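You operate a simulated robot arm through the tools that you are given. There is no shell and no other tool. Be economical: measure what you need, move in short steps, check, and stop when the job is done.

The job below is to be done with a simulated two-armed robot. You get a single attempt, and the scene is never put back.

Task
Wipe up the spill on the service bench top with the cloth and put it back.

Only the result counts: the job must be done as asked and must still hold three seconds after the hand-in. Knocking over, shifting, dropping, spilling or breaking anything else fails it. Flat cloth is picked up by pressing the open fingertips on it (5 to 10 N) and closing them slowly along it; thin cloth reads only 2 to 8 mm in the jaws.

Robot
Two 6-joint arms with three-finger grippers on one trunk, on a base that drives. Base frame: it is fixed to the floor where the robot stands at the start and does not move with it; the origin is under the middle of the robot, x ahead of it, y to its left, z up; the surface under the hand at the start is at about z = 0.8. Units: m, degrees, N and s.
The left shoulder is at the start at [0.023, 0.17, 1.369], the right one opposite. With the tool pointing down near the work surface each hand reaches from about 0.38 to 0.64 m from the robot's upright axis, wherever it stands, measured 20 degrees to its own side. Payload 2.2 kg a hand.
Tool frame (each hand has its own): the origin (TCP) lies between the finger pads and is the grasp point; the fingertips stand 0.025 m ahead of it; z points along the fingers, y is the line along which they close. Largest opening 0.104 m; the body of the gripper starts 0.074 m behind the TCP.
Orientation is that of the tool frame in the base frame, as [roll, pitch, yaw] about the fixed x, y, z axes, in that order (R = Rz(yaw) Ry(pitch) Rx(roll)). With the fingers straight down and closing along the base's y, the tool's x points along the base's -x, its y along +y and its z along -z.

Tools
- The arms move only by the tool apply_moves. It takes "left_commands", "right_commands" or both (then of equal length, played together; a hand with none holds still); each is a list that holds one entry, the list of rows, each a list of 7 numbers: the shift along the base's x, y, z in m, then the turn, a rotation vector about the base's x, y, z in degrees, then the opening, from 0 (shut) to 1 (fully open). In form: [[[dx, dy, dz, ax, ay, az, grip], ...]]. A call has 1 to 8 rows; each row shifts and turns the commanded pose from where the row before left it. A row lasts 0.2 s, in which the tool goes at most 0.05 m and 8.6 degrees; a call with a longer step from one row to the next is refused whole, and so is a gripper value outside its range. Where a pose cannot be reached the arm comes as near as it can. A force on the tool above 40 N (or 10 N above the force at the start of the call, whichever is more), or a blocked arm, ends the call early, and 0.2 s more pass. Each finger halts on what it meets, pressing with about 31 N; the grip force reading is that of the motor and also rises with nothing between the fingers. The clock runs only during rows and for 0.2 s after the last one: add rows that do not move to give the fingers time. The reply holds the time, the measured pose of the TCP, the force on the tool along the base axes, the opening and the grip force, in the units named above and with some noise, with the torque about the TCP (base axes, N m) and any sound that the robot's microphone picked up.
- Cameras (640 x 400 px; columns grow to the right, rows downward): "scene" is now at [0.1452, 0.0259, 1.2755]; the picture's right is [0.30, -0.96, 0.00], its down [-0.49, -0.15, -0.86] and it looks along [0.82, 0.25, -0.52] (base axes); focal length 273 px, centre (320, 200). "left" rides on the left gripper at [0.082, -0.003, -0.104] in its tool frame; the picture's right is [0.04, 1.00, 0.00], its down [-0.75, 0.03, -0.66] and it looks along [-0.66, 0.03, 0.75] (tool axes); focal length 256 px, centre (320, 200). "right" rides on the right gripper at [0.082, 0.003, -0.104] in its tool frame; the picture's right is [-0.04, 1.00, 0.00], its down [-0.75, -0.03, -0.66] and it looks along [-0.66, -0.03, 0.75] (tool axes); focal length 256 px, centre (320, 200). There is no depth. A picture from a camera that has moved, and an enlarged one, comes with that camera's place and axes in the base frame and with its lens. The place of the scene camera against the robot may be out by one fixed shift of up to 0.018 m in any direction.
- snapshot(camera): a new picture of that camera. No time passes.
- lift_body(by): slides the trunk up (or, below 0, down) by that many m; the arms and the scene camera ride with it, the base frame stays. It gives what a move gives, with no picture.
- steer(legs): drives the robot by 1 to 6 legs, each [ahead, left, turn to the left] in m, m and degrees, along the robot's own axes; the way and the turn of a leg run together, so that a leg with both is an arc; at most 1.5 m and 180 degrees a leg. The arms and the cameras ride along, it lands a little off, and it stops where it bumps. It gives what a move gives.
- head_to(pan, tilt): turns the head with the scene camera to pan (to the left, within 60 degrees either way) and tilt (down, from -29 to 69), counted from straight ahead of the robot. It gives what a move gives.
- enlarge(camera, box): a new picture of the part [left, top, right, bottom] of that camera's present view, enlarged. No time passes.
- finish_job(): hands the job in; it is judged then, once.

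Go step by step. Nothing tells you exact positions but the pictures and the camera data: compare them with the known pose of the tool, close in by small moves and look again before you grip or let go. The budget is 120 turns and 92 pictures, counting those below and the enlarged ones. Unless the task says otherwise, let go and move clear before handing in, and close with one line.

The tools are called after ">>>" as name(argument=value, ...) on one line, values as JSON. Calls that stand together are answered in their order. apply_moves: Moves the arms, as the interface text tells. Its arguments: {"type":"object","properties":{"left_commands":{"type":"array"},"right_commands":{"type":"array"}},"required":[]} The other tools are called the same way: lift_body (by) slides the trunk up or down; steer (legs) drives the base; head_to (pan, tilt) turns the head that bears the scene camera; snapshot (camera) takes a picture; enlarge (camera, box) takes an enlarged picture of a part of a camera's view; finish_job () hands the job in.

At the start:

```text
time: 0.0
left_position: [0.4502, 0.4383, 1.0173]
left_tool_rot: [179.9, -0.1, -180.0]
left_contact_force: [-0.4, -0.3, -0.2]
left_wrist_torque: [0.02, -0.01, 0.02]
left_gripper_width: 0.1041
left_finger_force: 0.0
right_position: [0.6251, -0.0712, 1.0616]
right_tool_rot: [-179.9, 0.0, 180.0]
right_contact_force: [0.4, 0.4, 0.5]
right_wrist_torque: [-0.01, 0.02, -0.03]
right_gripper_width: 0.1044
right_finger_force: 0.1
trunk travel left (down, up): [-0.561, 0.181]
robot x, y, heading: [0.0001, 0.0024, -0.1]
head pan, tilt: [17.2, 31.1]
```

scene: 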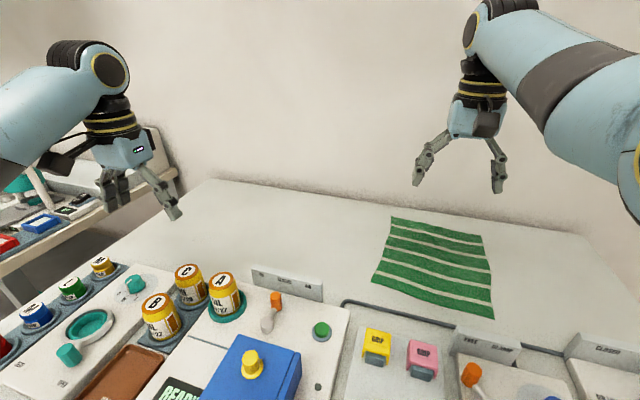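
right: 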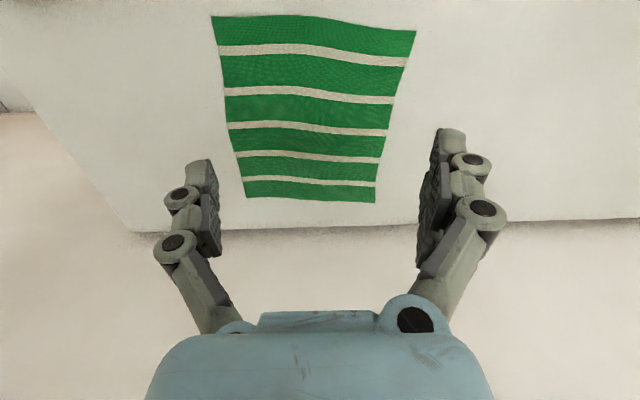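
left: 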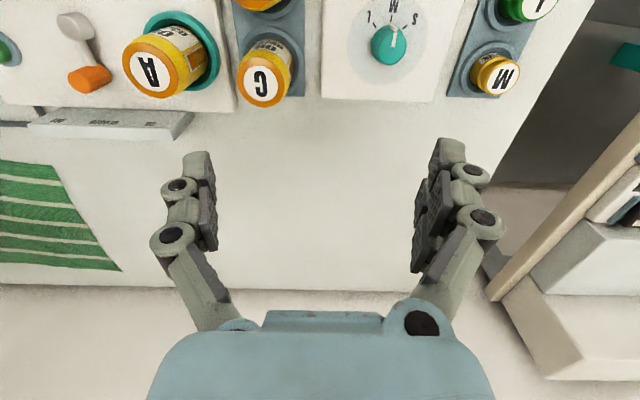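

I see a green-striped cloth on the bench in front and another bench further left, but no spill yet. I'll look around with the head.

>>> head_to(pan=55, tilt=35)

>>> snapshot(camera="scene")

>>> head_to(pan=-40, tilt=40)

>>> snapshot(camera="scene")

>>> head_to(pan=0, tilt=55)

>>> snapshot(camera="scene")

```text
time: 1.0
left_position: [0.4506, 0.4382, 1.0169]
left_tool_rot: [179.8, 0.1, 180.0]
left_contact_force: [0.0, -0.7, 0.0]
left_wrist_torque: [-0.03, -0.01, -0.03]
left_gripper_width: 0.1038
left_finger_force: 0.0
right_position: [0.6248, -0.0722, 1.0607]
right_tool_rot: [179.9, 0.0, 179.9]
right_contact_force: [0.2, -0.4, 0.3]
right_wrist_torque: [0.01, 0.01, 0.0]
right_gripper_width: 0.1041
right_finger_force: 0.0
trunk travel left (down, up): [-0.561, 0.181]
robot x, y, heading: [-0.0006, -0.0028, -0.1]
head pan, tilt: [55.0, 35.0]
```

```text
88 pictures are left
camera scene: at [0.1098, 0.0713, 1.2694], right [0.82, -0.57, 0.0], down [-0.33, -0.47, -0.82], along [0.47, 0.67, -0.57], focal length 273 px, centre (320, 200)
```

scene: 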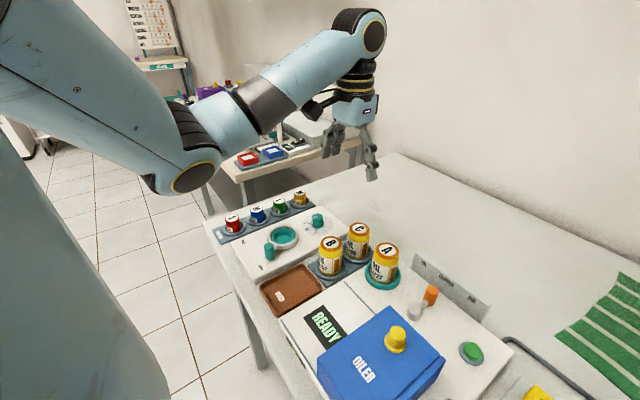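

```text
time: 2.8
left_position: [0.4503, 0.4374, 1.0164]
left_tool_rot: [-180.0, 0.0, 180.0]
left_contact_force: [-0.8, -0.4, -0.5]
left_wrist_torque: [0.0, 0.01, 0.05]
left_gripper_width: 0.1038
left_finger_force: 0.1
right_position: [0.6253, -0.0712, 1.062]
right_tool_rot: [-180.0, 0.0, 180.0]
right_contact_force: [0.3, 0.5, 0.2]
right_wrist_torque: [-0.03, 0.01, 0.02]
right_gripper_width: 0.1038
right_finger_force: 0.2
trunk travel left (down, up): [-0.561, 0.181]
robot x, y, heading: [0.0007, -0.0, 0.3]
head pan, tilt: [-40.0, 40.0]
```

```text
87 pictures are left
camera scene: at [0.1243, -0.0554, 1.2618], right [-0.64, -0.77, 0.0], down [-0.49, 0.41, -0.77], along [0.59, -0.49, -0.64], focal length 273 px, centre (320, 200)
```

scene: 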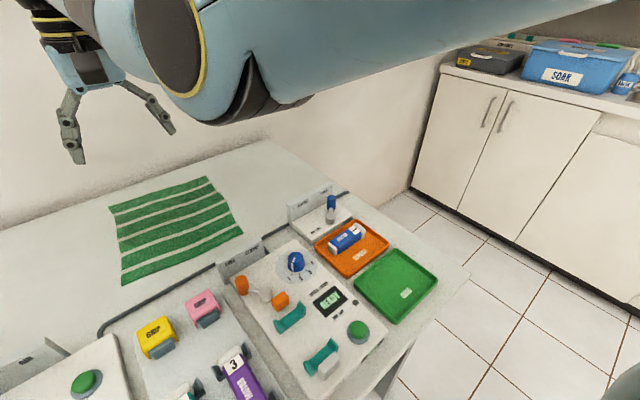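

```text
time: 3.8
left_position: [0.4514, 0.4384, 1.0169]
left_tool_rot: [179.9, 0.0, -180.0]
left_contact_force: [-0.5, 0.2, -0.7]
left_wrist_torque: [0.01, 0.02, -0.02]
left_gripper_width: 0.1038
left_finger_force: 0.0
right_position: [0.6243, -0.071, 1.0614]
right_tool_rot: [-179.9, 0.0, -180.0]
right_contact_force: [-0.1, 0.5, 0.7]
right_wrist_torque: [-0.01, 0.02, 0.02]
right_gripper_width: 0.104
right_finger_force: 0.1
trunk travel left (down, up): [-0.561, 0.181]
robot x, y, heading: [-0.0018, 0.0008, 0.1]
head pan, tilt: [0.0, 55.0]
```

```text
86 pictures are left
camera scene: at [0.1313, -0.0008, 1.2411], right [0.0, -1.0, 0.0], down [-0.82, 0.0, -0.57], along [0.57, 0.0, -0.82], focal length 273 px, centre (320, 200)
```

scene: 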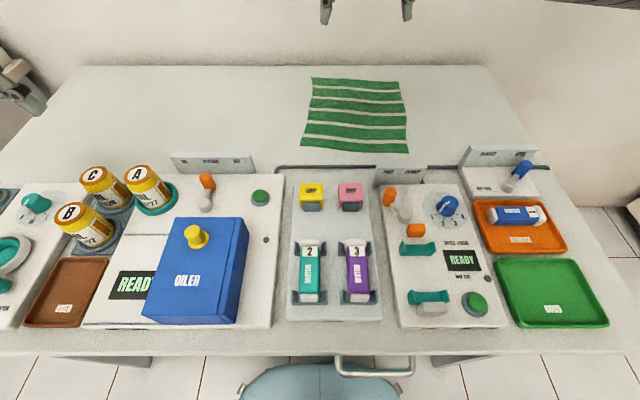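

No spill on this bench so far. I'll look at the other furniture in the room.

>>> head_to(pan=60, tilt=15)

>>> enlarge(camera="scene", box=[0, 0, 640, 400])

>>> head_to(pan=-60, tilt=15)

>>> snapshot(camera="scene")

```text
time: 5.1
left_position: [0.4521, 0.4384, 1.0172]
left_tool_rot: [-180.0, 0.0, -180.0]
left_contact_force: [-0.1, 0.0, -0.1]
left_wrist_torque: [-0.01, -0.01, -0.01]
left_gripper_width: 0.104
left_finger_force: 0.1
right_position: [0.6247, -0.0712, 1.0614]
right_tool_rot: [179.9, 0.0, 179.9]
right_contact_force: [1.1, 0.3, -0.4]
right_wrist_torque: [-0.03, 0.0, 0.01]
right_gripper_width: 0.104
right_finger_force: 0.0
trunk travel left (down, up): [-0.561, 0.181]
robot x, y, heading: [-0.0028, -0.0001, -0.0]
head pan, tilt: [60.0, 15.0]
```

```text
1.00 times, centred on (320, 200) of scene (not enlarged: the box is as wide or as high as the picture)
camera zoom: at [0.106, 0.0801, 1.3013], right [0.87, -0.5, 0.0], down [-0.13, -0.22, -0.97], along [0.48, 0.84, -0.26], focal length 273 px, centre (320, 200)
```

zoom: 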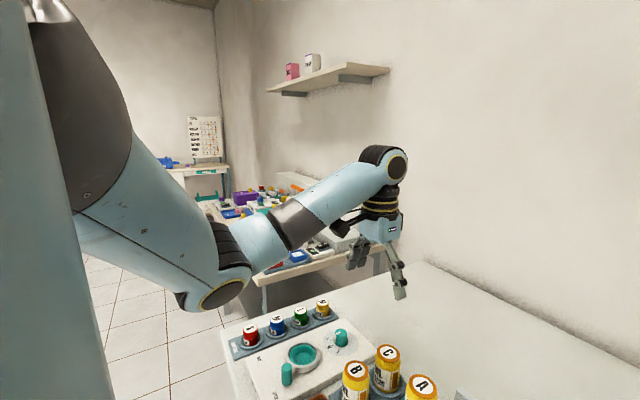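

```text
time: 7.1
left_position: [0.4521, 0.4376, 1.0164]
left_tool_rot: [-180.0, 0.0, 180.0]
left_contact_force: [-0.5, -0.7, 0.4]
left_wrist_torque: [-0.02, 0.01, 0.0]
left_gripper_width: 0.1037
left_finger_force: 0.0
right_position: [0.6247, -0.0712, 1.0598]
right_tool_rot: [-180.0, 0.0, -180.0]
right_contact_force: [0.1, -0.7, -0.5]
right_wrist_torque: [0.0, -0.01, 0.0]
right_gripper_width: 0.1037
right_finger_force: 0.0
trunk travel left (down, up): [-0.561, 0.181]
robot x, y, heading: [-0.004, 0.0002, -0.1]
head pan, tilt: [-60.0, 15.0]
```

```text
84 pictures are left
camera scene: at [0.106, -0.0816, 1.3014], right [-0.87, -0.5, 0.0], down [-0.13, 0.22, -0.97], along [0.48, -0.84, -0.26], focal length 273 px, centre (320, 200)
```

scene: 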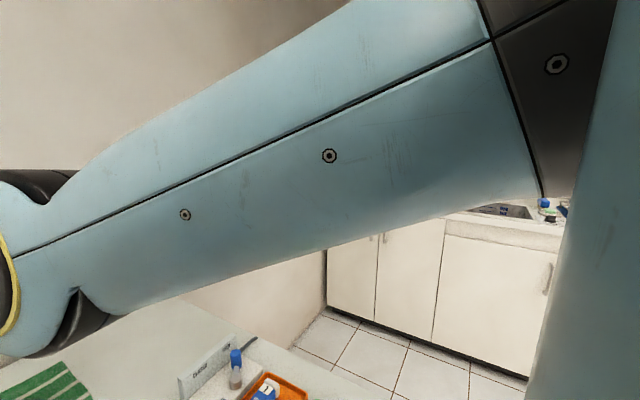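

The bench's own top shows no spill. I'll back off a little and turn to view the rest of the room.

>>> steer(legs=[[-0.4, 0, 0], [0, 0, 60]])

>>> head_to(pan=0, tilt=20)

>>> snapshot(camera="scene")

>>> head_to(pan=60, tilt=20)

>>> snapshot(camera="scene")

```text
time: 12.2
left_position: [-0.5423, 0.6134, 1.0166]
left_tool_rot: [179.9, 0.0, -121.0]
left_contact_force: [0.0, -0.5, -0.3]
left_wrist_torque: [-0.02, 0.06, 0.02]
left_gripper_width: 0.1042
left_finger_force: 0.1
right_position: [-0.0147, 0.4984, 1.0609]
right_tool_rot: [-179.9, 0.0, -121.1]
right_contact_force: [0.3, -0.2, 0.7]
right_wrist_torque: [0.03, 0.02, 0.01]
right_gripper_width: 0.1039
right_finger_force: 0.0
trunk travel left (down, up): [-0.561, 0.181]
robot x, y, heading: [-0.3956, 0.0011, 59.0]
head pan, tilt: [-60.0, 15.0]
```

```text
time: 13.5
left_position: [-0.5403, 0.6136, 1.0173]
left_tool_rot: [180.0, 0.0, -121.1]
left_contact_force: [-0.2, -0.4, -1.3]
left_wrist_torque: [0.0, 0.0, 0.0]
left_gripper_width: 0.1038
left_finger_force: 0.0
right_position: [-0.0156, 0.4987, 1.0609]
right_tool_rot: [180.0, 0.1, -121.2]
right_contact_force: [-0.8, -1.4, 0.1]
right_wrist_torque: [0.02, 0.02, 0.0]
right_gripper_width: 0.1037
right_finger_force: 0.2
trunk travel left (down, up): [-0.561, 0.181]
robot x, y, heading: [-0.3945, 0.0004, 58.9]
head pan, tilt: [0.0, 20.0]
```

```text
83 pictures are left
camera scene: at [-0.3259, 0.141, 1.2932], right [0.86, -0.52, 0.0], down [-0.18, -0.29, -0.94], along [0.49, 0.8, -0.34], focal length 273 px, centre (320, 200)
```

scene: 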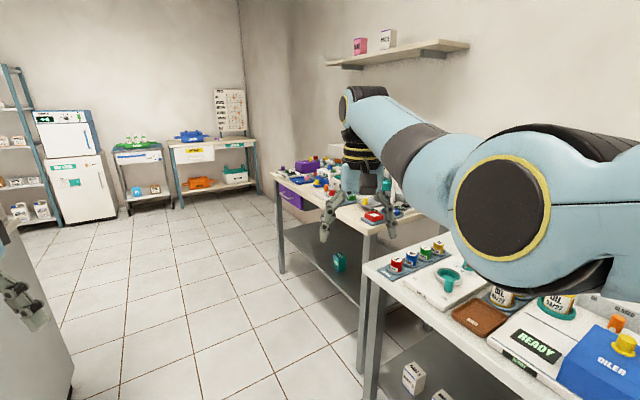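

```text
time: 14.8
left_position: [-0.5416, 0.6133, 1.0175]
left_tool_rot: [180.0, 0.0, -121.1]
left_contact_force: [0.3, 0.1, -0.7]
left_wrist_torque: [0.03, 0.03, -0.01]
left_gripper_width: 0.104
left_finger_force: 0.1
right_position: [-0.013, 0.4992, 1.0613]
right_tool_rot: [-180.0, 0.0, -121.1]
right_contact_force: [-0.6, -0.5, -0.7]
right_wrist_torque: [-0.01, 0.0, 0.01]
right_gripper_width: 0.104
right_finger_force: 0.1
trunk travel left (down, up): [-0.561, 0.181]
robot x, y, heading: [-0.3968, -0.0004, 58.8]
head pan, tilt: [60.0, 20.0]
```

```text
82 pictures are left
camera scene: at [-0.419, 0.1429, 1.2932], right [0.88, 0.48, 0.0], down [0.16, -0.3, -0.94], along [-0.45, 0.82, -0.34], focal length 273 px, centre (320, 200)
```

scene: 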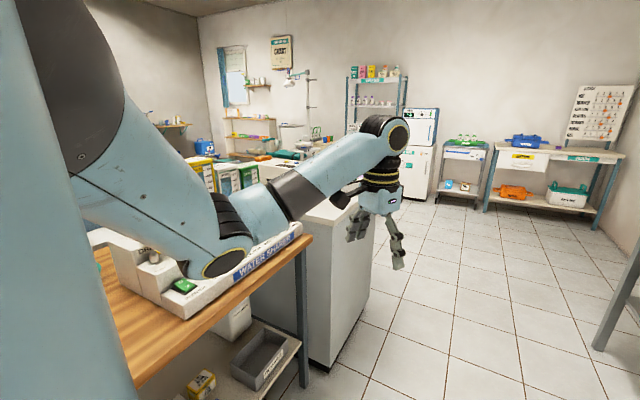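

Many benches carry labels. I'll zoom in on some labels, then look further.

>>> enlarge(camera="scene", box=[420, 100, 640, 240])

>>> head_to(pan=-5, tilt=25)

>>> enlarge(camera="scene", box=[250, 120, 410, 220])

>>> enlarge(camera="scene", box=[320, 200, 640, 400])

```text
2.86 times, centred on (530, 170) of scene
camera zoom: at [-0.419, 0.1429, 1.2932], right [0.88, 0.48, 0.0], down [0.16, -0.3, -0.94], along [-0.45, 0.82, -0.34], focal length 780 px, centre (-280, 286)
```

zoom: 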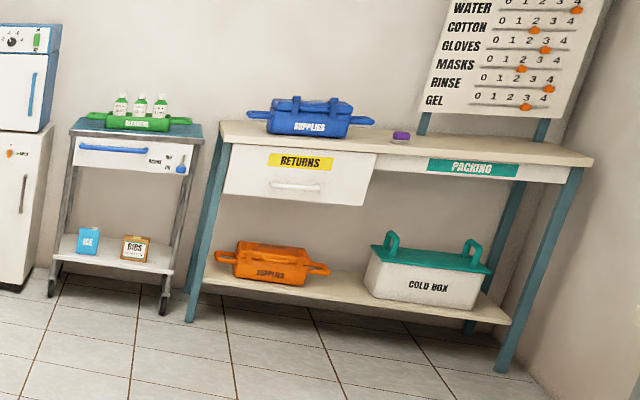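

```text
time: 16.2
left_position: [-0.542, 0.6146, 1.0174]
left_tool_rot: [179.9, 0.1, -121.1]
left_contact_force: [0.3, 0.0, 0.4]
left_wrist_torque: [-0.01, -0.03, 0.02]
left_gripper_width: 0.1038
left_finger_force: 0.0
right_position: [-0.0146, 0.4997, 1.0612]
right_tool_rot: [180.0, 0.0, -121.1]
right_contact_force: [0.1, 0.3, 0.1]
right_wrist_torque: [-0.02, 0.01, -0.04]
right_gripper_width: 0.1036
right_finger_force: 0.1
trunk travel left (down, up): [-0.561, 0.181]
robot x, y, heading: [-0.3985, 0.0023, 59.0]
head pan, tilt: [-5.0, 25.0]
```

```text
4.00 times, centred on (330, 170) of scene
camera zoom: at [-0.3198, 0.1358, 1.2851], right [0.81, -0.59, 0.0], down [-0.25, -0.34, -0.91], along [0.53, 0.73, -0.42], focal length 1092 px, centre (280, 320)
```

zoom: 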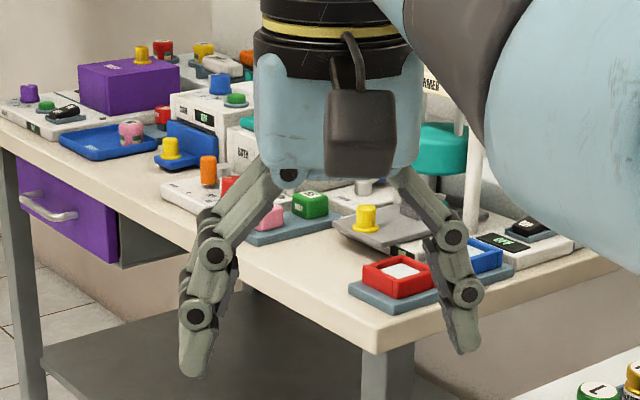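

```text
2.00 times, centred on (480, 300) of scene
camera zoom: at [-0.3198, 0.1358, 1.2851], right [0.81, -0.59, 0.0], down [-0.25, -0.34, -0.91], along [0.53, 0.73, -0.42], focal length 546 px, centre (0, 0)
```

zoom: 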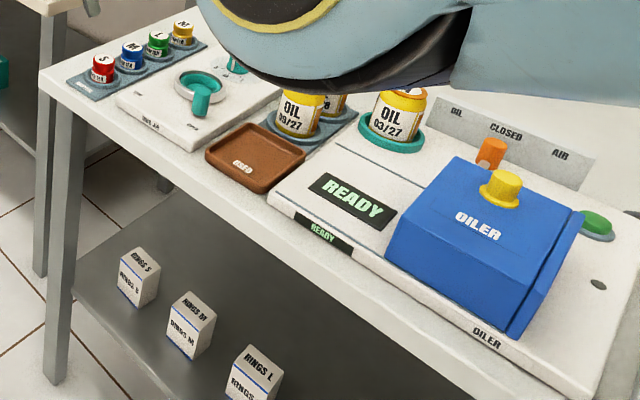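

The front bench with the oiler and the cloth is likely the service bench. I'll return and check its top closely for a faint spill.

>>> steer(legs=[[0, 0, -59]])

>>> head_to(pan=0, tilt=35)

>>> snapshot(camera="scene")

>>> enlarge(camera="scene", box=[120, 100, 320, 225])

>>> enlarge(camera="scene", box=[320, 100, 520, 225])

```text
time: 19.2
left_position: [0.0483, 0.4439, 1.0166]
left_tool_rot: [-179.9, 0.0, -179.5]
left_contact_force: [0.1, -0.1, 0.1]
left_wrist_torque: [-0.01, 0.01, 0.0]
left_gripper_width: 0.1041
left_finger_force: 0.1
right_position: [0.2268, -0.0646, 1.061]
right_tool_rot: [-179.9, 0.0, -179.5]
right_contact_force: [0.1, 0.3, -0.6]
right_wrist_torque: [-0.01, -0.03, -0.02]
right_gripper_width: 0.104
right_finger_force: 0.1
trunk travel left (down, up): [-0.561, 0.181]
robot x, y, heading: [-0.3989, 0.0008, 0.5]
head pan, tilt: [-5.0, 25.0]
```

```text
time: 19.9
left_position: [0.0503, 0.4435, 1.0168]
left_tool_rot: [180.0, 0.0, -179.5]
left_contact_force: [-1.0, 0.5, -0.1]
left_wrist_torque: [-0.04, -0.05, 0.03]
left_gripper_width: 0.1039
left_finger_force: 0.1
right_position: [0.2257, -0.065, 1.0611]
right_tool_rot: [180.0, -0.1, -179.5]
right_contact_force: [0.3, 0.3, 0.1]
right_wrist_torque: [0.0, 0.01, -0.01]
right_gripper_width: 0.1039
right_finger_force: 0.0
trunk travel left (down, up): [-0.561, 0.181]
robot x, y, heading: [-0.3951, 0.0023, 0.7]
head pan, tilt: [0.0, 35.0]
```

```text
78 pictures are left
camera scene: at [-0.2513, 0.0018, 1.2694], right [0.01, -1.0, 0.0], down [-0.57, -0.01, -0.82], along [0.82, 0.01, -0.57], focal length 273 px, centre (320, 200)
```

scene: 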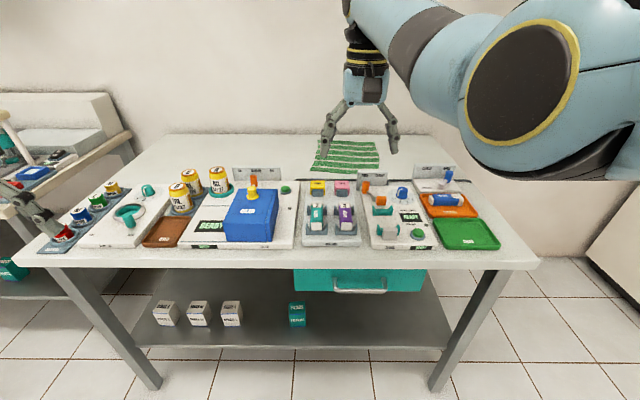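

```text
3.20 times, centred on (220, 162) of scene
camera zoom: at [-0.2513, 0.0018, 1.2694], right [0.01, -1.0, 0.0], down [-0.57, -0.01, -0.82], along [0.82, 0.01, -0.57], focal length 874 px, centre (640, 320)
```

zoom: 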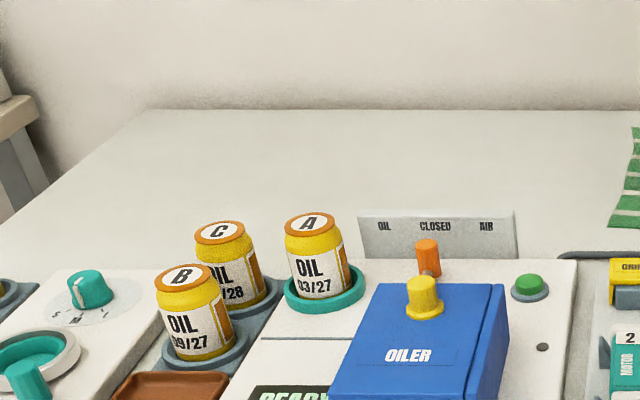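

```text
3.20 times, centred on (420, 162) of scene
camera zoom: at [-0.2513, 0.0018, 1.2694], right [0.01, -1.0, 0.0], down [-0.57, -0.01, -0.82], along [0.82, 0.01, -0.57], focal length 874 px, centre (0, 320)
```

zoom: 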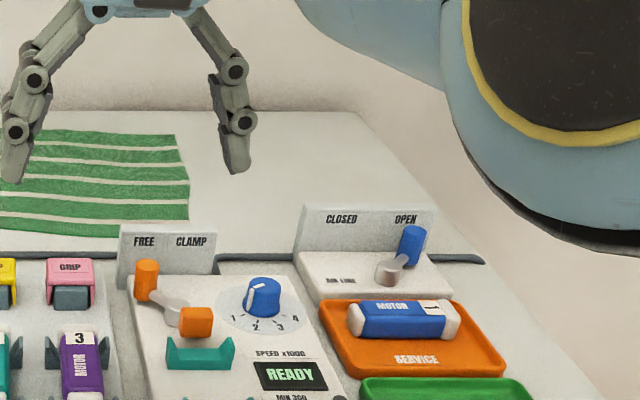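

Still nothing evident. I'll look to the right and behind before searching this bench at close range.

>>> steer(legs=[[0, 0, -60]])

>>> head_to(pan=0, tilt=25)

>>> snapshot(camera="scene")

>>> head_to(pan=-60, tilt=25)

>>> snapshot(camera="scene")

```text
time: 22.9
left_position: [0.2118, -0.1533, 1.0178]
left_tool_rot: [-180.0, 0.0, 121.7]
left_contact_force: [-0.5, -0.1, 0.1]
left_wrist_torque: [0.0, 0.01, 0.0]
left_gripper_width: 0.1042
left_finger_force: 0.1
right_position: [-0.1311, -0.5677, 1.0616]
right_tool_rot: [179.9, 0.0, 121.5]
right_contact_force: [-1.0, 0.0, 0.3]
right_wrist_torque: [0.03, -0.01, 0.01]
right_gripper_width: 0.1041
right_finger_force: 0.0
trunk travel left (down, up): [-0.561, 0.181]
robot x, y, heading: [-0.3992, 0.0033, -58.6]
head pan, tilt: [0.0, 35.0]
```

```text
time: 23.6
left_position: [0.212, -0.1528, 1.0165]
left_tool_rot: [180.0, 0.0, 121.6]
left_contact_force: [-0.3, -0.7, 0.6]
left_wrist_torque: [-0.02, -0.01, -0.01]
left_gripper_width: 0.1041
left_finger_force: 0.1
right_position: [-0.1314, -0.5681, 1.0612]
right_tool_rot: [-179.9, -0.1, 121.6]
right_contact_force: [0.1, 0.0, 0.4]
right_wrist_torque: [0.02, -0.03, -0.01]
right_gripper_width: 0.1037
right_finger_force: 0.2
trunk travel left (down, up): [-0.561, 0.181]
robot x, y, heading: [-0.3992, 0.0026, -58.6]
head pan, tilt: [0.0, 25.0]
```

```text
75 pictures are left
camera scene: at [-0.3247, -0.1388, 1.2851], right [-0.85, -0.52, 0.0], down [-0.22, 0.36, -0.91], along [0.48, -0.77, -0.42], focal length 273 px, centre (320, 200)
```

scene: 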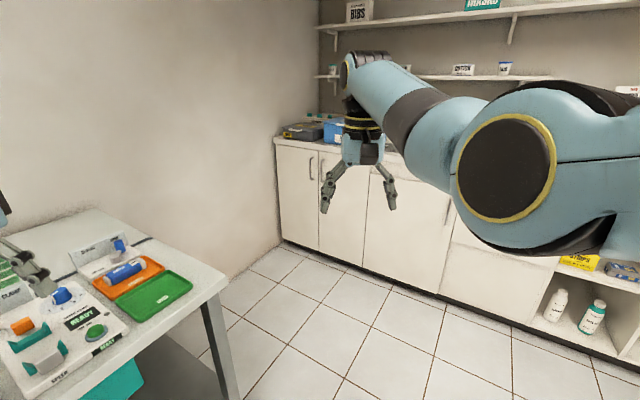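

```text
time: 24.9
left_position: [0.2117, -0.1525, 1.0174]
left_tool_rot: [-180.0, 0.1, 121.6]
left_contact_force: [0.4, 0.6, -0.6]
left_wrist_torque: [-0.02, 0.01, -0.02]
left_gripper_width: 0.104
left_finger_force: 0.1
right_position: [-0.1322, -0.5689, 1.0608]
right_tool_rot: [180.0, 0.1, 121.6]
right_contact_force: [0.2, -0.1, 0.2]
right_wrist_torque: [0.0, -0.01, 0.01]
right_gripper_width: 0.1042
right_finger_force: 0.1
trunk travel left (down, up): [-0.561, 0.181]
robot x, y, heading: [-0.3965, 0.0042, -58.7]
head pan, tilt: [-60.0, 25.0]
```

```text
74 pictures are left
camera scene: at [-0.4168, -0.1415, 1.2851], right [-0.88, 0.47, 0.0], down [0.2, 0.37, -0.91], along [-0.43, -0.8, -0.42], focal length 273 px, centre (320, 200)
```

scene: 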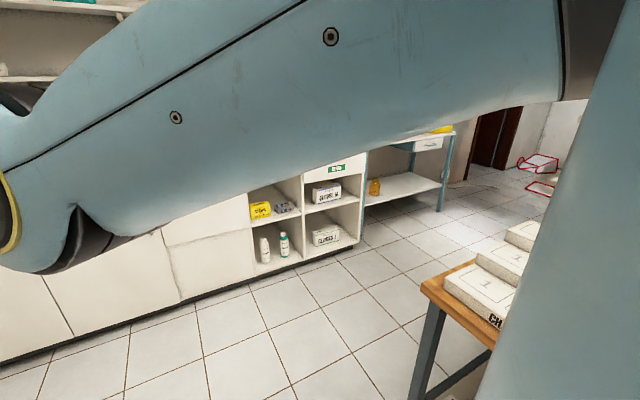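

Nothing spilled is evident over here. I'll go back to the front bench and examine its top in enlarged pictures.

>>> steer(legs=[[0, 0, 58.7], [0.4, 0, 0]])

>>> head_to(pan=0, tilt=45)

>>> enlarge(camera="scene", box=[40, 60, 330, 240])

>>> enlarge(camera="scene", box=[310, 60, 600, 240])

>>> enlarge(camera="scene", box=[220, 200, 540, 400])

```text
time: 30.0
left_position: [0.4395, 0.4531, 1.0165]
left_tool_rot: [180.0, -0.1, -179.1]
left_contact_force: [0.2, 0.1, 0.4]
left_wrist_torque: [-0.02, 0.02, 0.0]
left_gripper_width: 0.1042
left_finger_force: 0.1
right_position: [0.6212, -0.0548, 1.0602]
right_tool_rot: [180.0, -0.1, -179.1]
right_contact_force: [0.6, -0.2, -0.3]
right_wrist_torque: [0.01, 0.02, -0.01]
right_gripper_width: 0.1041
right_finger_force: 0.0
trunk travel left (down, up): [-0.561, 0.181]
robot x, y, heading: [-0.0017, 0.0079, 0.7]
head pan, tilt: [-60.0, 25.0]
```

```text
time: 31.3
left_position: [0.4385, 0.4526, 1.0167]
left_tool_rot: [180.0, 0.0, -179.1]
left_contact_force: [-0.1, 0.3, 0.3]
left_wrist_torque: [0.0, -0.01, 0.0]
left_gripper_width: 0.1038
left_finger_force: 0.0
right_position: [0.6198, -0.0542, 1.0617]
right_tool_rot: [180.0, -0.1, -179.2]
right_contact_force: [0.7, -0.1, -0.5]
right_wrist_torque: [0.01, 0.02, 0.01]
right_gripper_width: 0.1038
right_finger_force: 0.1
trunk travel left (down, up): [-0.561, 0.181]
robot x, y, heading: [-0.0065, 0.0048, 0.9]
head pan, tilt: [0.0, 45.0]
```

```text
2.21 times, centred on (185, 150) of scene
camera zoom: at [0.1348, 0.0084, 1.2546], right [0.01, -1.0, 0.0], down [-0.71, -0.01, -0.71], along [0.71, 0.01, -0.71], focal length 602 px, centre (618, 310)
```

zoom: 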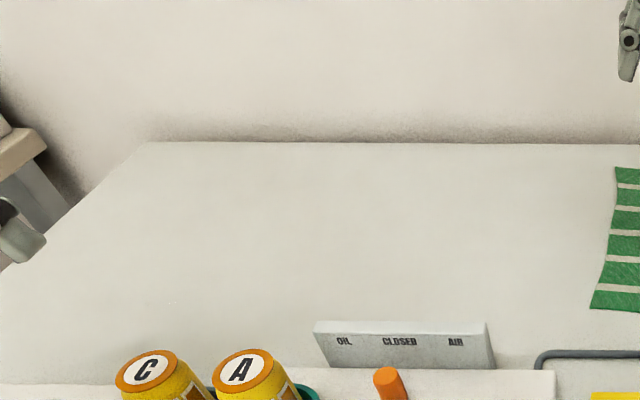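

```text
2.21 times, centred on (455, 150) of scene
camera zoom: at [0.1348, 0.0084, 1.2546], right [0.01, -1.0, 0.0], down [-0.71, -0.01, -0.71], along [0.71, 0.01, -0.71], focal length 602 px, centre (22, 310)
```

zoom: 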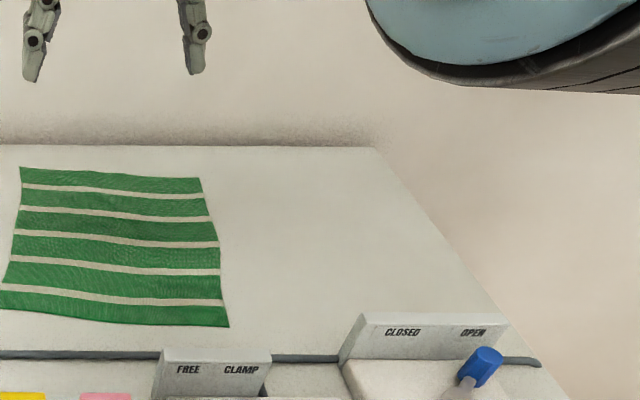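

```text
2.00 times, centred on (380, 300) of scene
camera zoom: at [0.1348, 0.0084, 1.2546], right [0.01, -1.0, 0.0], down [-0.71, -0.01, -0.71], along [0.71, 0.01, -0.71], focal length 546 px, centre (200, 0)
```

zoom: 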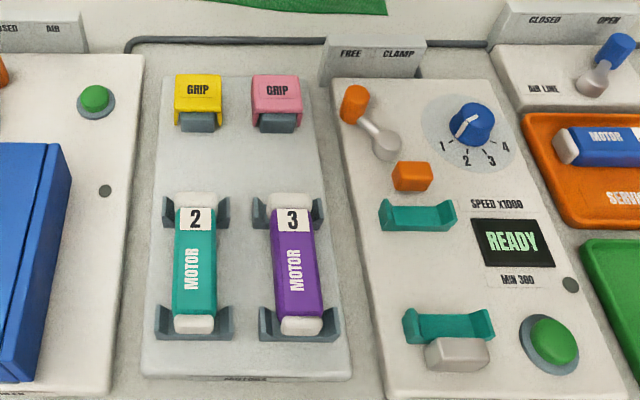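

The visible top is clean, so the spill could be behind the right-hand panels or under the cloth. I'll move the right hand to the right and look with its camera.

>>> apply_moves(right_commands=[[[0, -0.05, 0, 0, 0, 0, 1], [0, -0.05, 0, 0, 0, 0, 1], [0, -0.05, 0, 0, 0, 0, 1], [0, -0.05, 0, 0, 0, 0, 1], [-0.02, -0.05, 0, 0, 0, 0, 1], [-0.03, -0.04, 0, 0, 0, 0, 1], [0, 0, 0, 0, 0, 0, 1]]])

>>> snapshot(camera="right")

>>> snapshot(camera="left")

>>> snapshot(camera="scene")

```text
refused: row 5 steps farther than a row can; nothing moved
```

```text
70 pictures are left
camera right: at [0.5378, -0.0512, 1.1655], right [0.02, 1.0, 0.0], down [0.75, -0.02, 0.66], along [0.66, -0.02, -0.76], focal length 256 px, centre (320, 200)
```

right: 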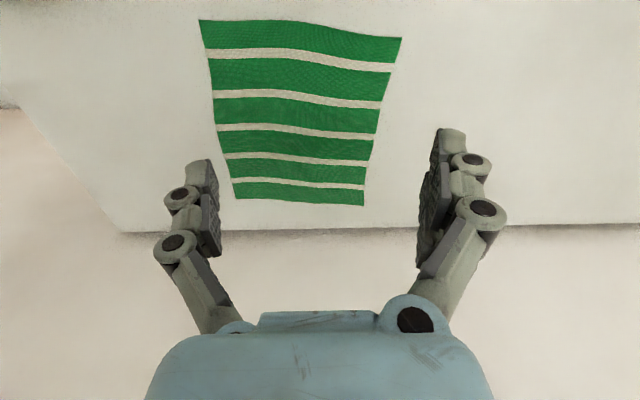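

```text
69 pictures are left
camera left: at [0.3575, 0.4479, 1.1205], right [-0.06, 1.0, 0.0], down [0.75, 0.04, 0.66], along [0.66, 0.04, -0.75], focal length 256 px, centre (320, 200)
```

left: 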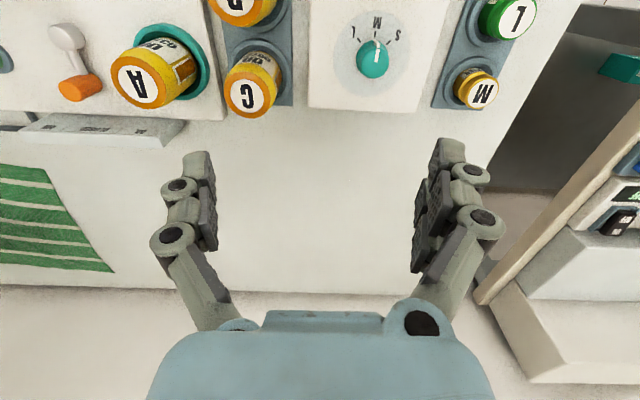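

```text
68 pictures are left
camera scene: at [0.1348, 0.0084, 1.2546], right [0.01, -1.0, 0.0], down [-0.71, -0.01, -0.71], along [0.71, 0.01, -0.71], focal length 273 px, centre (320, 200)
```

scene: 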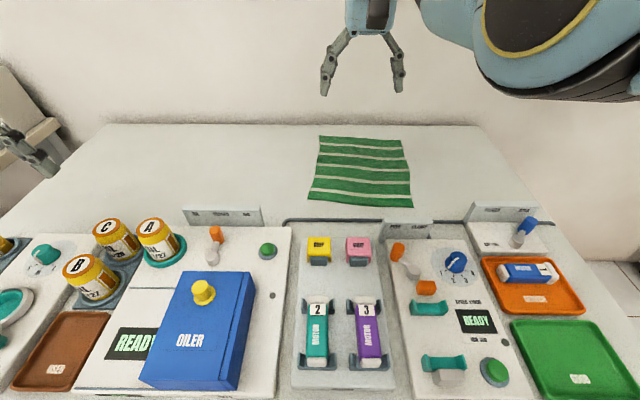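

The area behind the right panel remains unseen. I'll move the right hand in shorter steps to view it.

>>> apply_moves(right_commands=[[[0, -0.045, 0, 0, 0, 0, 1], [0, -0.045, 0, 0, 0, 0, 1], [0, -0.045, 0, 0, 0, 0, 1], [0, -0.045, 0, 0, 0, 0, 1], [-0.02, -0.04, 0, 0, 0, 0, 1], [-0.03, -0.03, 0, 0, 0, 0, 1], [0, 0, 0, 0, 0, 0, 1]]])

>>> snapshot(camera="right")

```text
time: 32.9
left_position: [0.4388, 0.4531, 1.0172]
left_tool_rot: [-180.0, 0.0, -179.1]
left_contact_force: [-1.2, -0.9, -0.7]
left_wrist_torque: [-0.01, -0.01, 0.0]
left_gripper_width: 0.1041
left_finger_force: 0.2
right_position: [0.583, -0.3043, 1.0482]
right_tool_rot: [-180.0, 0.0, -179.1]
right_contact_force: [0.3, 0.3, -0.1]
right_wrist_torque: [-0.01, 0.0, -0.03]
right_gripper_width: 0.1039
right_finger_force: 0.1
right hand out of reach, approached as far as the arm can: row 6
trunk travel left (down, up): [-0.561, 0.181]
robot x, y, heading: [-0.0024, 0.0064, 0.9]
head pan, tilt: [0.0, 45.0]
```

```text
67 pictures are left
camera right: at [0.5009, -0.3018, 1.1529], right [0.02, 1.0, 0.0], down [0.75, -0.02, 0.66], along [0.66, -0.02, -0.75], focal length 256 px, centre (320, 200)
```

right: 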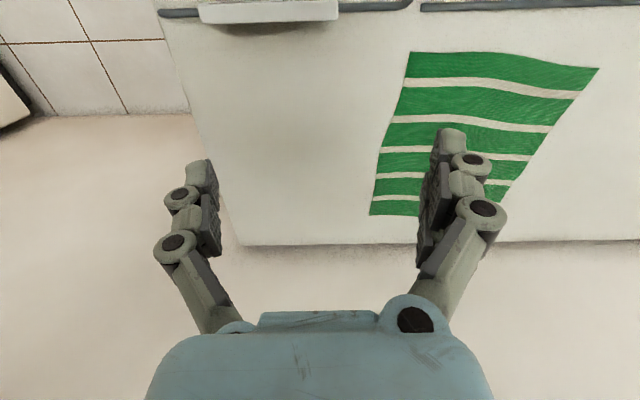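

Also clean. I'll check the near strip and the left end of the bench.

>>> head_to(pan=35, tilt=55)

>>> snapshot(camera="scene")

>>> head_to(pan=-30, tilt=55)

>>> snapshot(camera="scene")

```text
time: 33.9
left_position: [0.4378, 0.4521, 1.0171]
left_tool_rot: [-180.0, 0.0, -179.1]
left_contact_force: [0.9, 0.4, -0.1]
left_wrist_torque: [0.02, 0.0, 0.0]
left_gripper_width: 0.1042
left_finger_force: 0.1
right_position: [0.5831, -0.3053, 1.0484]
right_tool_rot: [-179.9, 0.0, -179.2]
right_contact_force: [-0.2, 0.3, -0.6]
right_wrist_torque: [-0.03, -0.01, 0.03]
right_gripper_width: 0.104
right_finger_force: 0.1
trunk travel left (down, up): [-0.561, 0.181]
robot x, y, heading: [-0.0, 0.0056, 0.9]
head pan, tilt: [35.0, 55.0]
```

```text
66 pictures are left
camera scene: at [0.112, 0.0493, 1.2411], right [0.59, -0.81, 0.0], down [-0.66, -0.48, -0.57], along [0.46, 0.34, -0.82], focal length 273 px, centre (320, 200)
```

scene: 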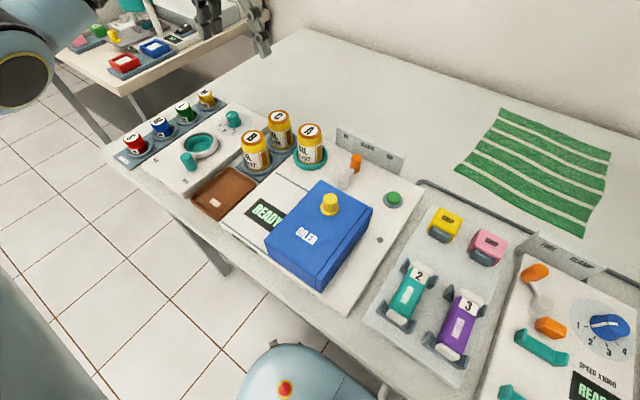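

```text
time: 35.3
left_position: [0.4387, 0.4518, 1.0176]
left_tool_rot: [180.0, 0.0, -179.1]
left_contact_force: [0.2, -0.3, -0.4]
left_wrist_torque: [0.01, 0.01, -0.03]
left_gripper_width: 0.1039
left_finger_force: 0.0
right_position: [0.583, -0.3056, 1.0481]
right_tool_rot: [179.9, 0.0, -179.1]
right_contact_force: [0.0, 0.4, -0.1]
right_wrist_torque: [0.01, 0.01, -0.02]
right_gripper_width: 0.1041
right_finger_force: 0.0
trunk travel left (down, up): [-0.561, 0.181]
robot x, y, heading: [-0.0088, 0.0113, 0.9]
head pan, tilt: [-30.0, 55.0]
```

```text
65 pictures are left
camera scene: at [0.1165, -0.0279, 1.2411], right [-0.49, -0.87, 0.0], down [-0.72, 0.4, -0.57], along [0.5, -0.28, -0.82], focal length 273 px, centre (320, 200)
```

scene: 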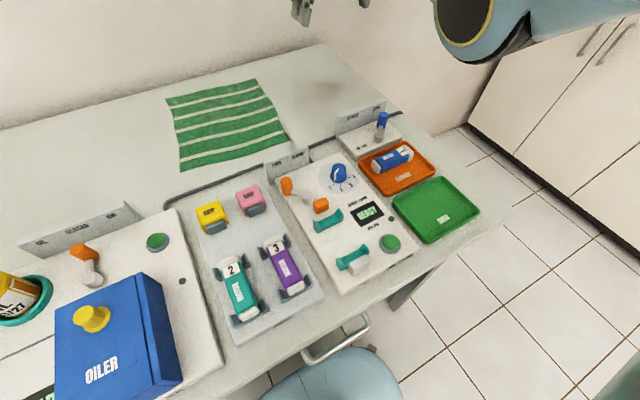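

There is a smudge right of the cloth, which may only be the shadow of the hand. I'll enlarge it.

>>> enlarge(camera="scene", box=[260, 50, 400, 137])

>>> enlarge(camera="right", box=[200, 20, 440, 170])

>>> apply_moves(right_commands=[[[-0.04, 0, 0, 0, 0, 0, 1], [-0.04, 0, 0, 0, 0, 0, 1], [-0.04, 0, 0, 0, 0, 0, 1], [-0.04, 0, 0, 0, 0, 0, 1], [0, 0, 0, 0, 0, 0, 1]]])

>>> enlarge(camera="scene", box=[160, 50, 400, 200])

>>> snapshot(camera="right")

```text
4.57 times, centred on (330, 94) of scene
camera zoom: at [0.1165, -0.0279, 1.2411], right [-0.49, -0.87, 0.0], down [-0.72, 0.4, -0.57], along [0.5, -0.28, -0.82], focal length 1248 px, centre (274, 687)
```

zoom: 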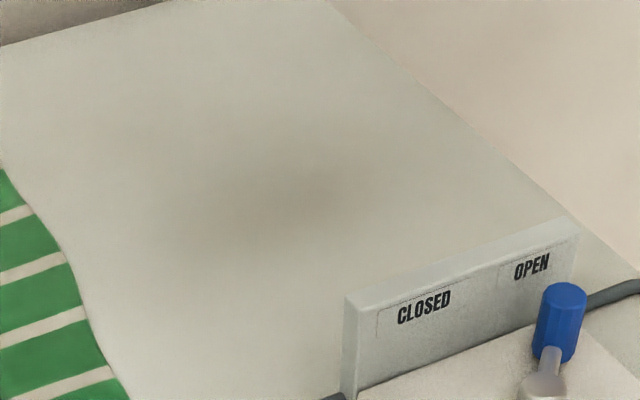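

```text
2.67 times, centred on (320, 95) of right
camera zoom: at [0.501, -0.3023, 1.1528], right [0.02, 1.0, 0.0], down [0.75, -0.02, 0.66], along [0.66, -0.02, -0.75], focal length 683 px, centre (320, 480)
```

zoom: 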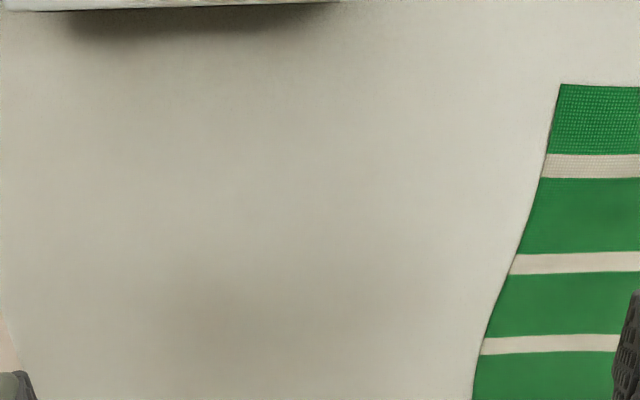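

```text
time: 36.5
left_position: [0.439, 0.4518, 1.0161]
left_tool_rot: [180.0, 0.0, -179.2]
left_contact_force: [0.3, -0.2, -0.5]
left_wrist_torque: [-0.03, 0.01, 0.01]
left_gripper_width: 0.1041
left_finger_force: 0.0
right_position: [0.4753, -0.3288, 0.972]
right_tool_rot: [179.9, 0.1, -179.1]
right_contact_force: [1.1, 0.2, 0.2]
right_wrist_torque: [-0.04, 0.03, -0.02]
right_gripper_width: 0.104
right_finger_force: 0.0
right hand out of reach, approached as far as the arm can: row 1, 2, 3, 4
trunk travel left (down, up): [-0.561, 0.181]
robot x, y, heading: [-0.0074, 0.0048, 1.0]
head pan, tilt: [-30.0, 55.0]
```

```text
2.67 times, centred on (280, 125) of scene
camera zoom: at [0.1171, -0.0276, 1.2411], right [-0.49, -0.87, 0.0], down [-0.72, 0.4, -0.57], along [0.5, -0.28, -0.82], focal length 728 px, centre (427, 400)
```

zoom: 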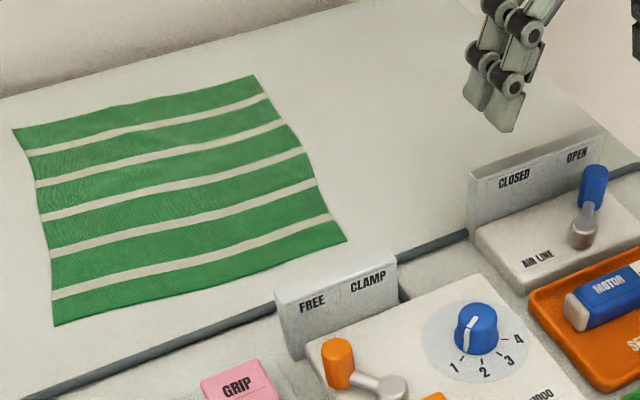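

```text
61 pictures are left
camera right: at [0.3925, -0.3249, 1.077], right [0.02, 1.0, 0.0], down [0.75, -0.02, 0.66], along [0.66, -0.02, -0.75], focal length 256 px, centre (320, 200)
```

right: 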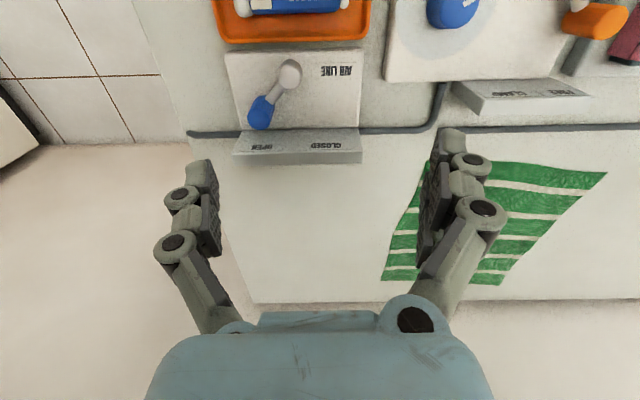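

That was only the hand's shadow. I'll raise the right hand, back off and drive left to inspect the neighbouring bench.

>>> apply_moves(right_commands=[[[0, 0, 0.04, 0, 0, 0, 1], [0, 0.03, 0.04, 0, 0, 0, 1], [0, 0.04, 0.02, 0, 0, 0, 1], [0, 0.04, 0, 0, 0, 0, 1], [0, 0, 0, 0, 0, 0, 1]]])

>>> steer(legs=[[-0.4, 0, 0], [0, 1.3, 0]])

>>> head_to(pan=0, tilt=35)

>>> snapshot(camera="scene")

>>> head_to(pan=60, tilt=20)

>>> snapshot(camera="scene")

```text
time: 37.7
left_position: [0.4386, 0.4501, 1.017]
left_tool_rot: [180.0, 0.1, -179.1]
left_contact_force: [0.1, 0.0, 0.4]
left_wrist_torque: [0.05, 0.01, 0.01]
left_gripper_width: 0.1042
left_finger_force: 0.0
right_position: [0.5194, -0.2449, 0.982]
right_tool_rot: [-180.0, 0.0, -179.1]
right_contact_force: [0.5, -0.9, -0.3]
right_wrist_torque: [0.02, 0.0, 0.03]
right_gripper_width: 0.1038
right_finger_force: 0.0
right hand out of reach, approached as far as the arm can: row 1, 2, 3, 4
trunk travel left (down, up): [-0.561, 0.181]
robot x, y, heading: [-0.0075, 0.0033, 0.9]
head pan, tilt: [-30.0, 55.0]
```

```text
time: 46.3
left_position: [0.0343, 1.7452, 1.017]
left_tool_rot: [179.9, 0.1, -180.0]
left_contact_force: [-1.0, 0.5, -0.7]
left_wrist_torque: [0.01, -0.03, -0.02]
left_gripper_width: 0.1039
left_finger_force: 0.1
right_position: [0.1057, 1.0463, 0.984]
right_tool_rot: [-180.0, 0.1, -180.0]
right_contact_force: [-0.1, 0.2, -0.1]
right_wrist_torque: [0.02, 0.0, 0.03]
right_gripper_width: 0.104
right_finger_force: 0.0
trunk travel left (down, up): [-0.561, 0.181]
robot x, y, heading: [-0.4169, 1.3019, -0.4]
head pan, tilt: [-30.0, 55.0]
```

```text
time: 47.2
left_position: [0.0338, 1.7434, 1.0171]
left_tool_rot: [180.0, 0.0, -179.9]
left_contact_force: [0.1, -0.6, 0.6]
left_wrist_torque: [-0.04, 0.01, 0.0]
left_gripper_width: 0.104
left_finger_force: 0.1
right_position: [0.1059, 1.0465, 0.9829]
right_tool_rot: [180.0, 0.0, -179.9]
right_contact_force: [0.4, 0.5, 0.8]
right_wrist_torque: [0.0, -0.01, 0.01]
right_gripper_width: 0.1038
right_finger_force: 0.0
trunk travel left (down, up): [-0.561, 0.181]
robot x, y, heading: [-0.4152, 1.302, -0.1]
head pan, tilt: [0.0, 35.0]
```

```text
60 pictures are left
camera scene: at [-0.2688, 1.3036, 1.2693], right [0.0, -1.0, 0.0], down [-0.57, 0.0, -0.82], along [0.82, 0.0, -0.57], focal length 273 px, centre (320, 200)
```

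scene: 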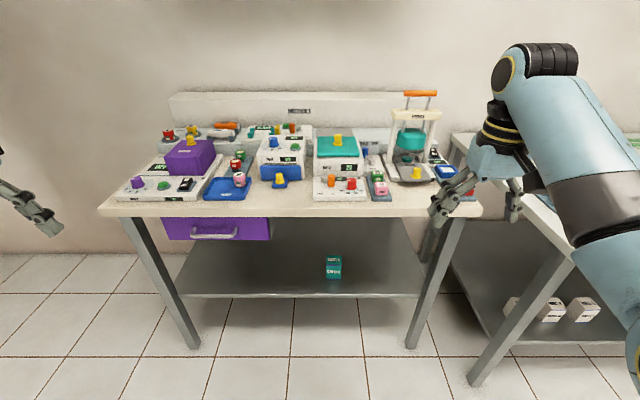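

```text
time: 48.5
left_position: [0.0337, 1.7434, 1.0178]
left_tool_rot: [-180.0, 0.0, -179.9]
left_contact_force: [-0.4, 0.5, 0.2]
left_wrist_torque: [-0.02, 0.0, 0.02]
left_gripper_width: 0.1039
left_finger_force: 0.0
right_position: [0.106, 1.0464, 0.9823]
right_tool_rot: [180.0, 0.1, -180.0]
right_contact_force: [-1.0, -0.2, -0.1]
right_wrist_torque: [-0.02, -0.01, 0.0]
right_gripper_width: 0.1038
right_finger_force: 0.1
trunk travel left (down, up): [-0.561, 0.181]
robot x, y, heading: [-0.4123, 1.3073, 0.1]
head pan, tilt: [60.0, 20.0]
```

```text
59 pictures are left
camera scene: at [-0.3104, 1.3842, 1.2932], right [0.87, -0.5, 0.0], down [-0.17, -0.3, -0.94], along [0.47, 0.81, -0.34], focal length 273 px, centre (320, 200)
```

scene: 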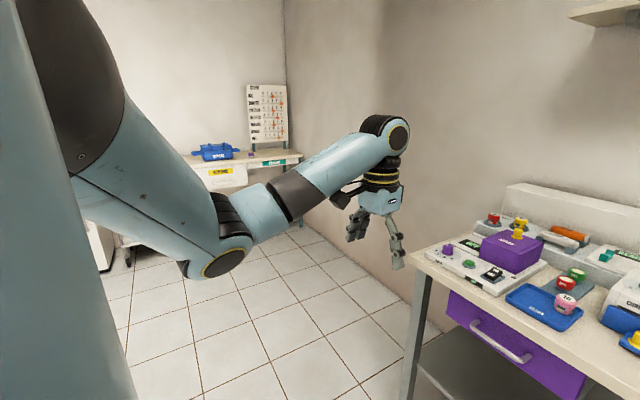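

This bench appears dry. I'll read its label and scan its top once, then go back to the first bench.

>>> head_to(pan=0, tilt=35)

>>> enlarge(camera="scene", box=[100, 80, 420, 250])

>>> enlarge(camera="scene", box=[500, 240, 640, 330])

```text
time: 49.8
left_position: [0.0334, 1.7437, 1.0168]
left_tool_rot: [179.9, -0.1, -179.9]
left_contact_force: [0.1, -0.3, 0.4]
left_wrist_torque: [0.02, -0.02, -0.02]
left_gripper_width: 0.1041
left_finger_force: 0.1
right_position: [0.1052, 1.0472, 0.9829]
right_tool_rot: [-179.9, 0.1, -180.0]
right_contact_force: [-0.1, 0.8, -0.2]
right_wrist_torque: [-0.02, 0.05, -0.01]
right_gripper_width: 0.1039
right_finger_force: 0.0
trunk travel left (down, up): [-0.561, 0.181]
robot x, y, heading: [-0.4164, 1.3019, -0.1]
head pan, tilt: [0.0, 35.0]
```

```text
2.00 times, centred on (260, 165) of scene
camera zoom: at [-0.2688, 1.3037, 1.2694], right [0.0, -1.0, 0.0], down [-0.57, 0.0, -0.82], along [0.82, 0.0, -0.57], focal length 546 px, centre (440, 270)
```

zoom: 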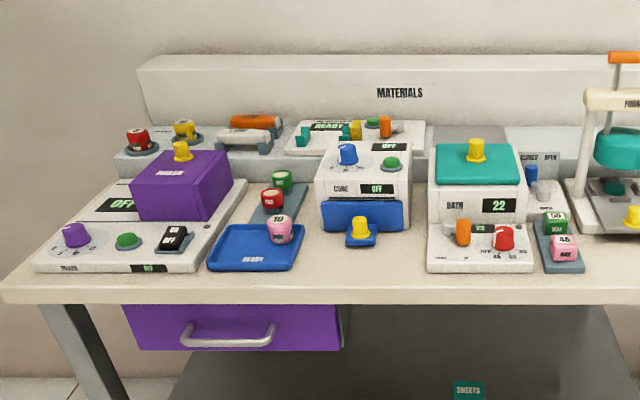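

```text
4.44 times, centred on (570, 285) of scene
camera zoom: at [-0.2688, 1.3037, 1.2694], right [0.0, -1.0, 0.0], down [-0.57, 0.0, -0.82], along [0.82, 0.0, -0.57], focal length 1213 px, centre (-791, -178)
```

zoom: 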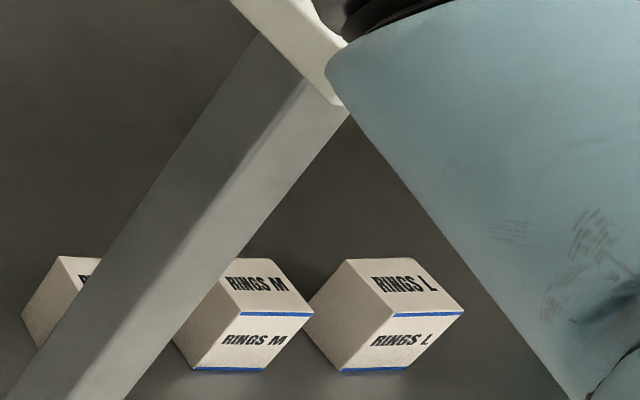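

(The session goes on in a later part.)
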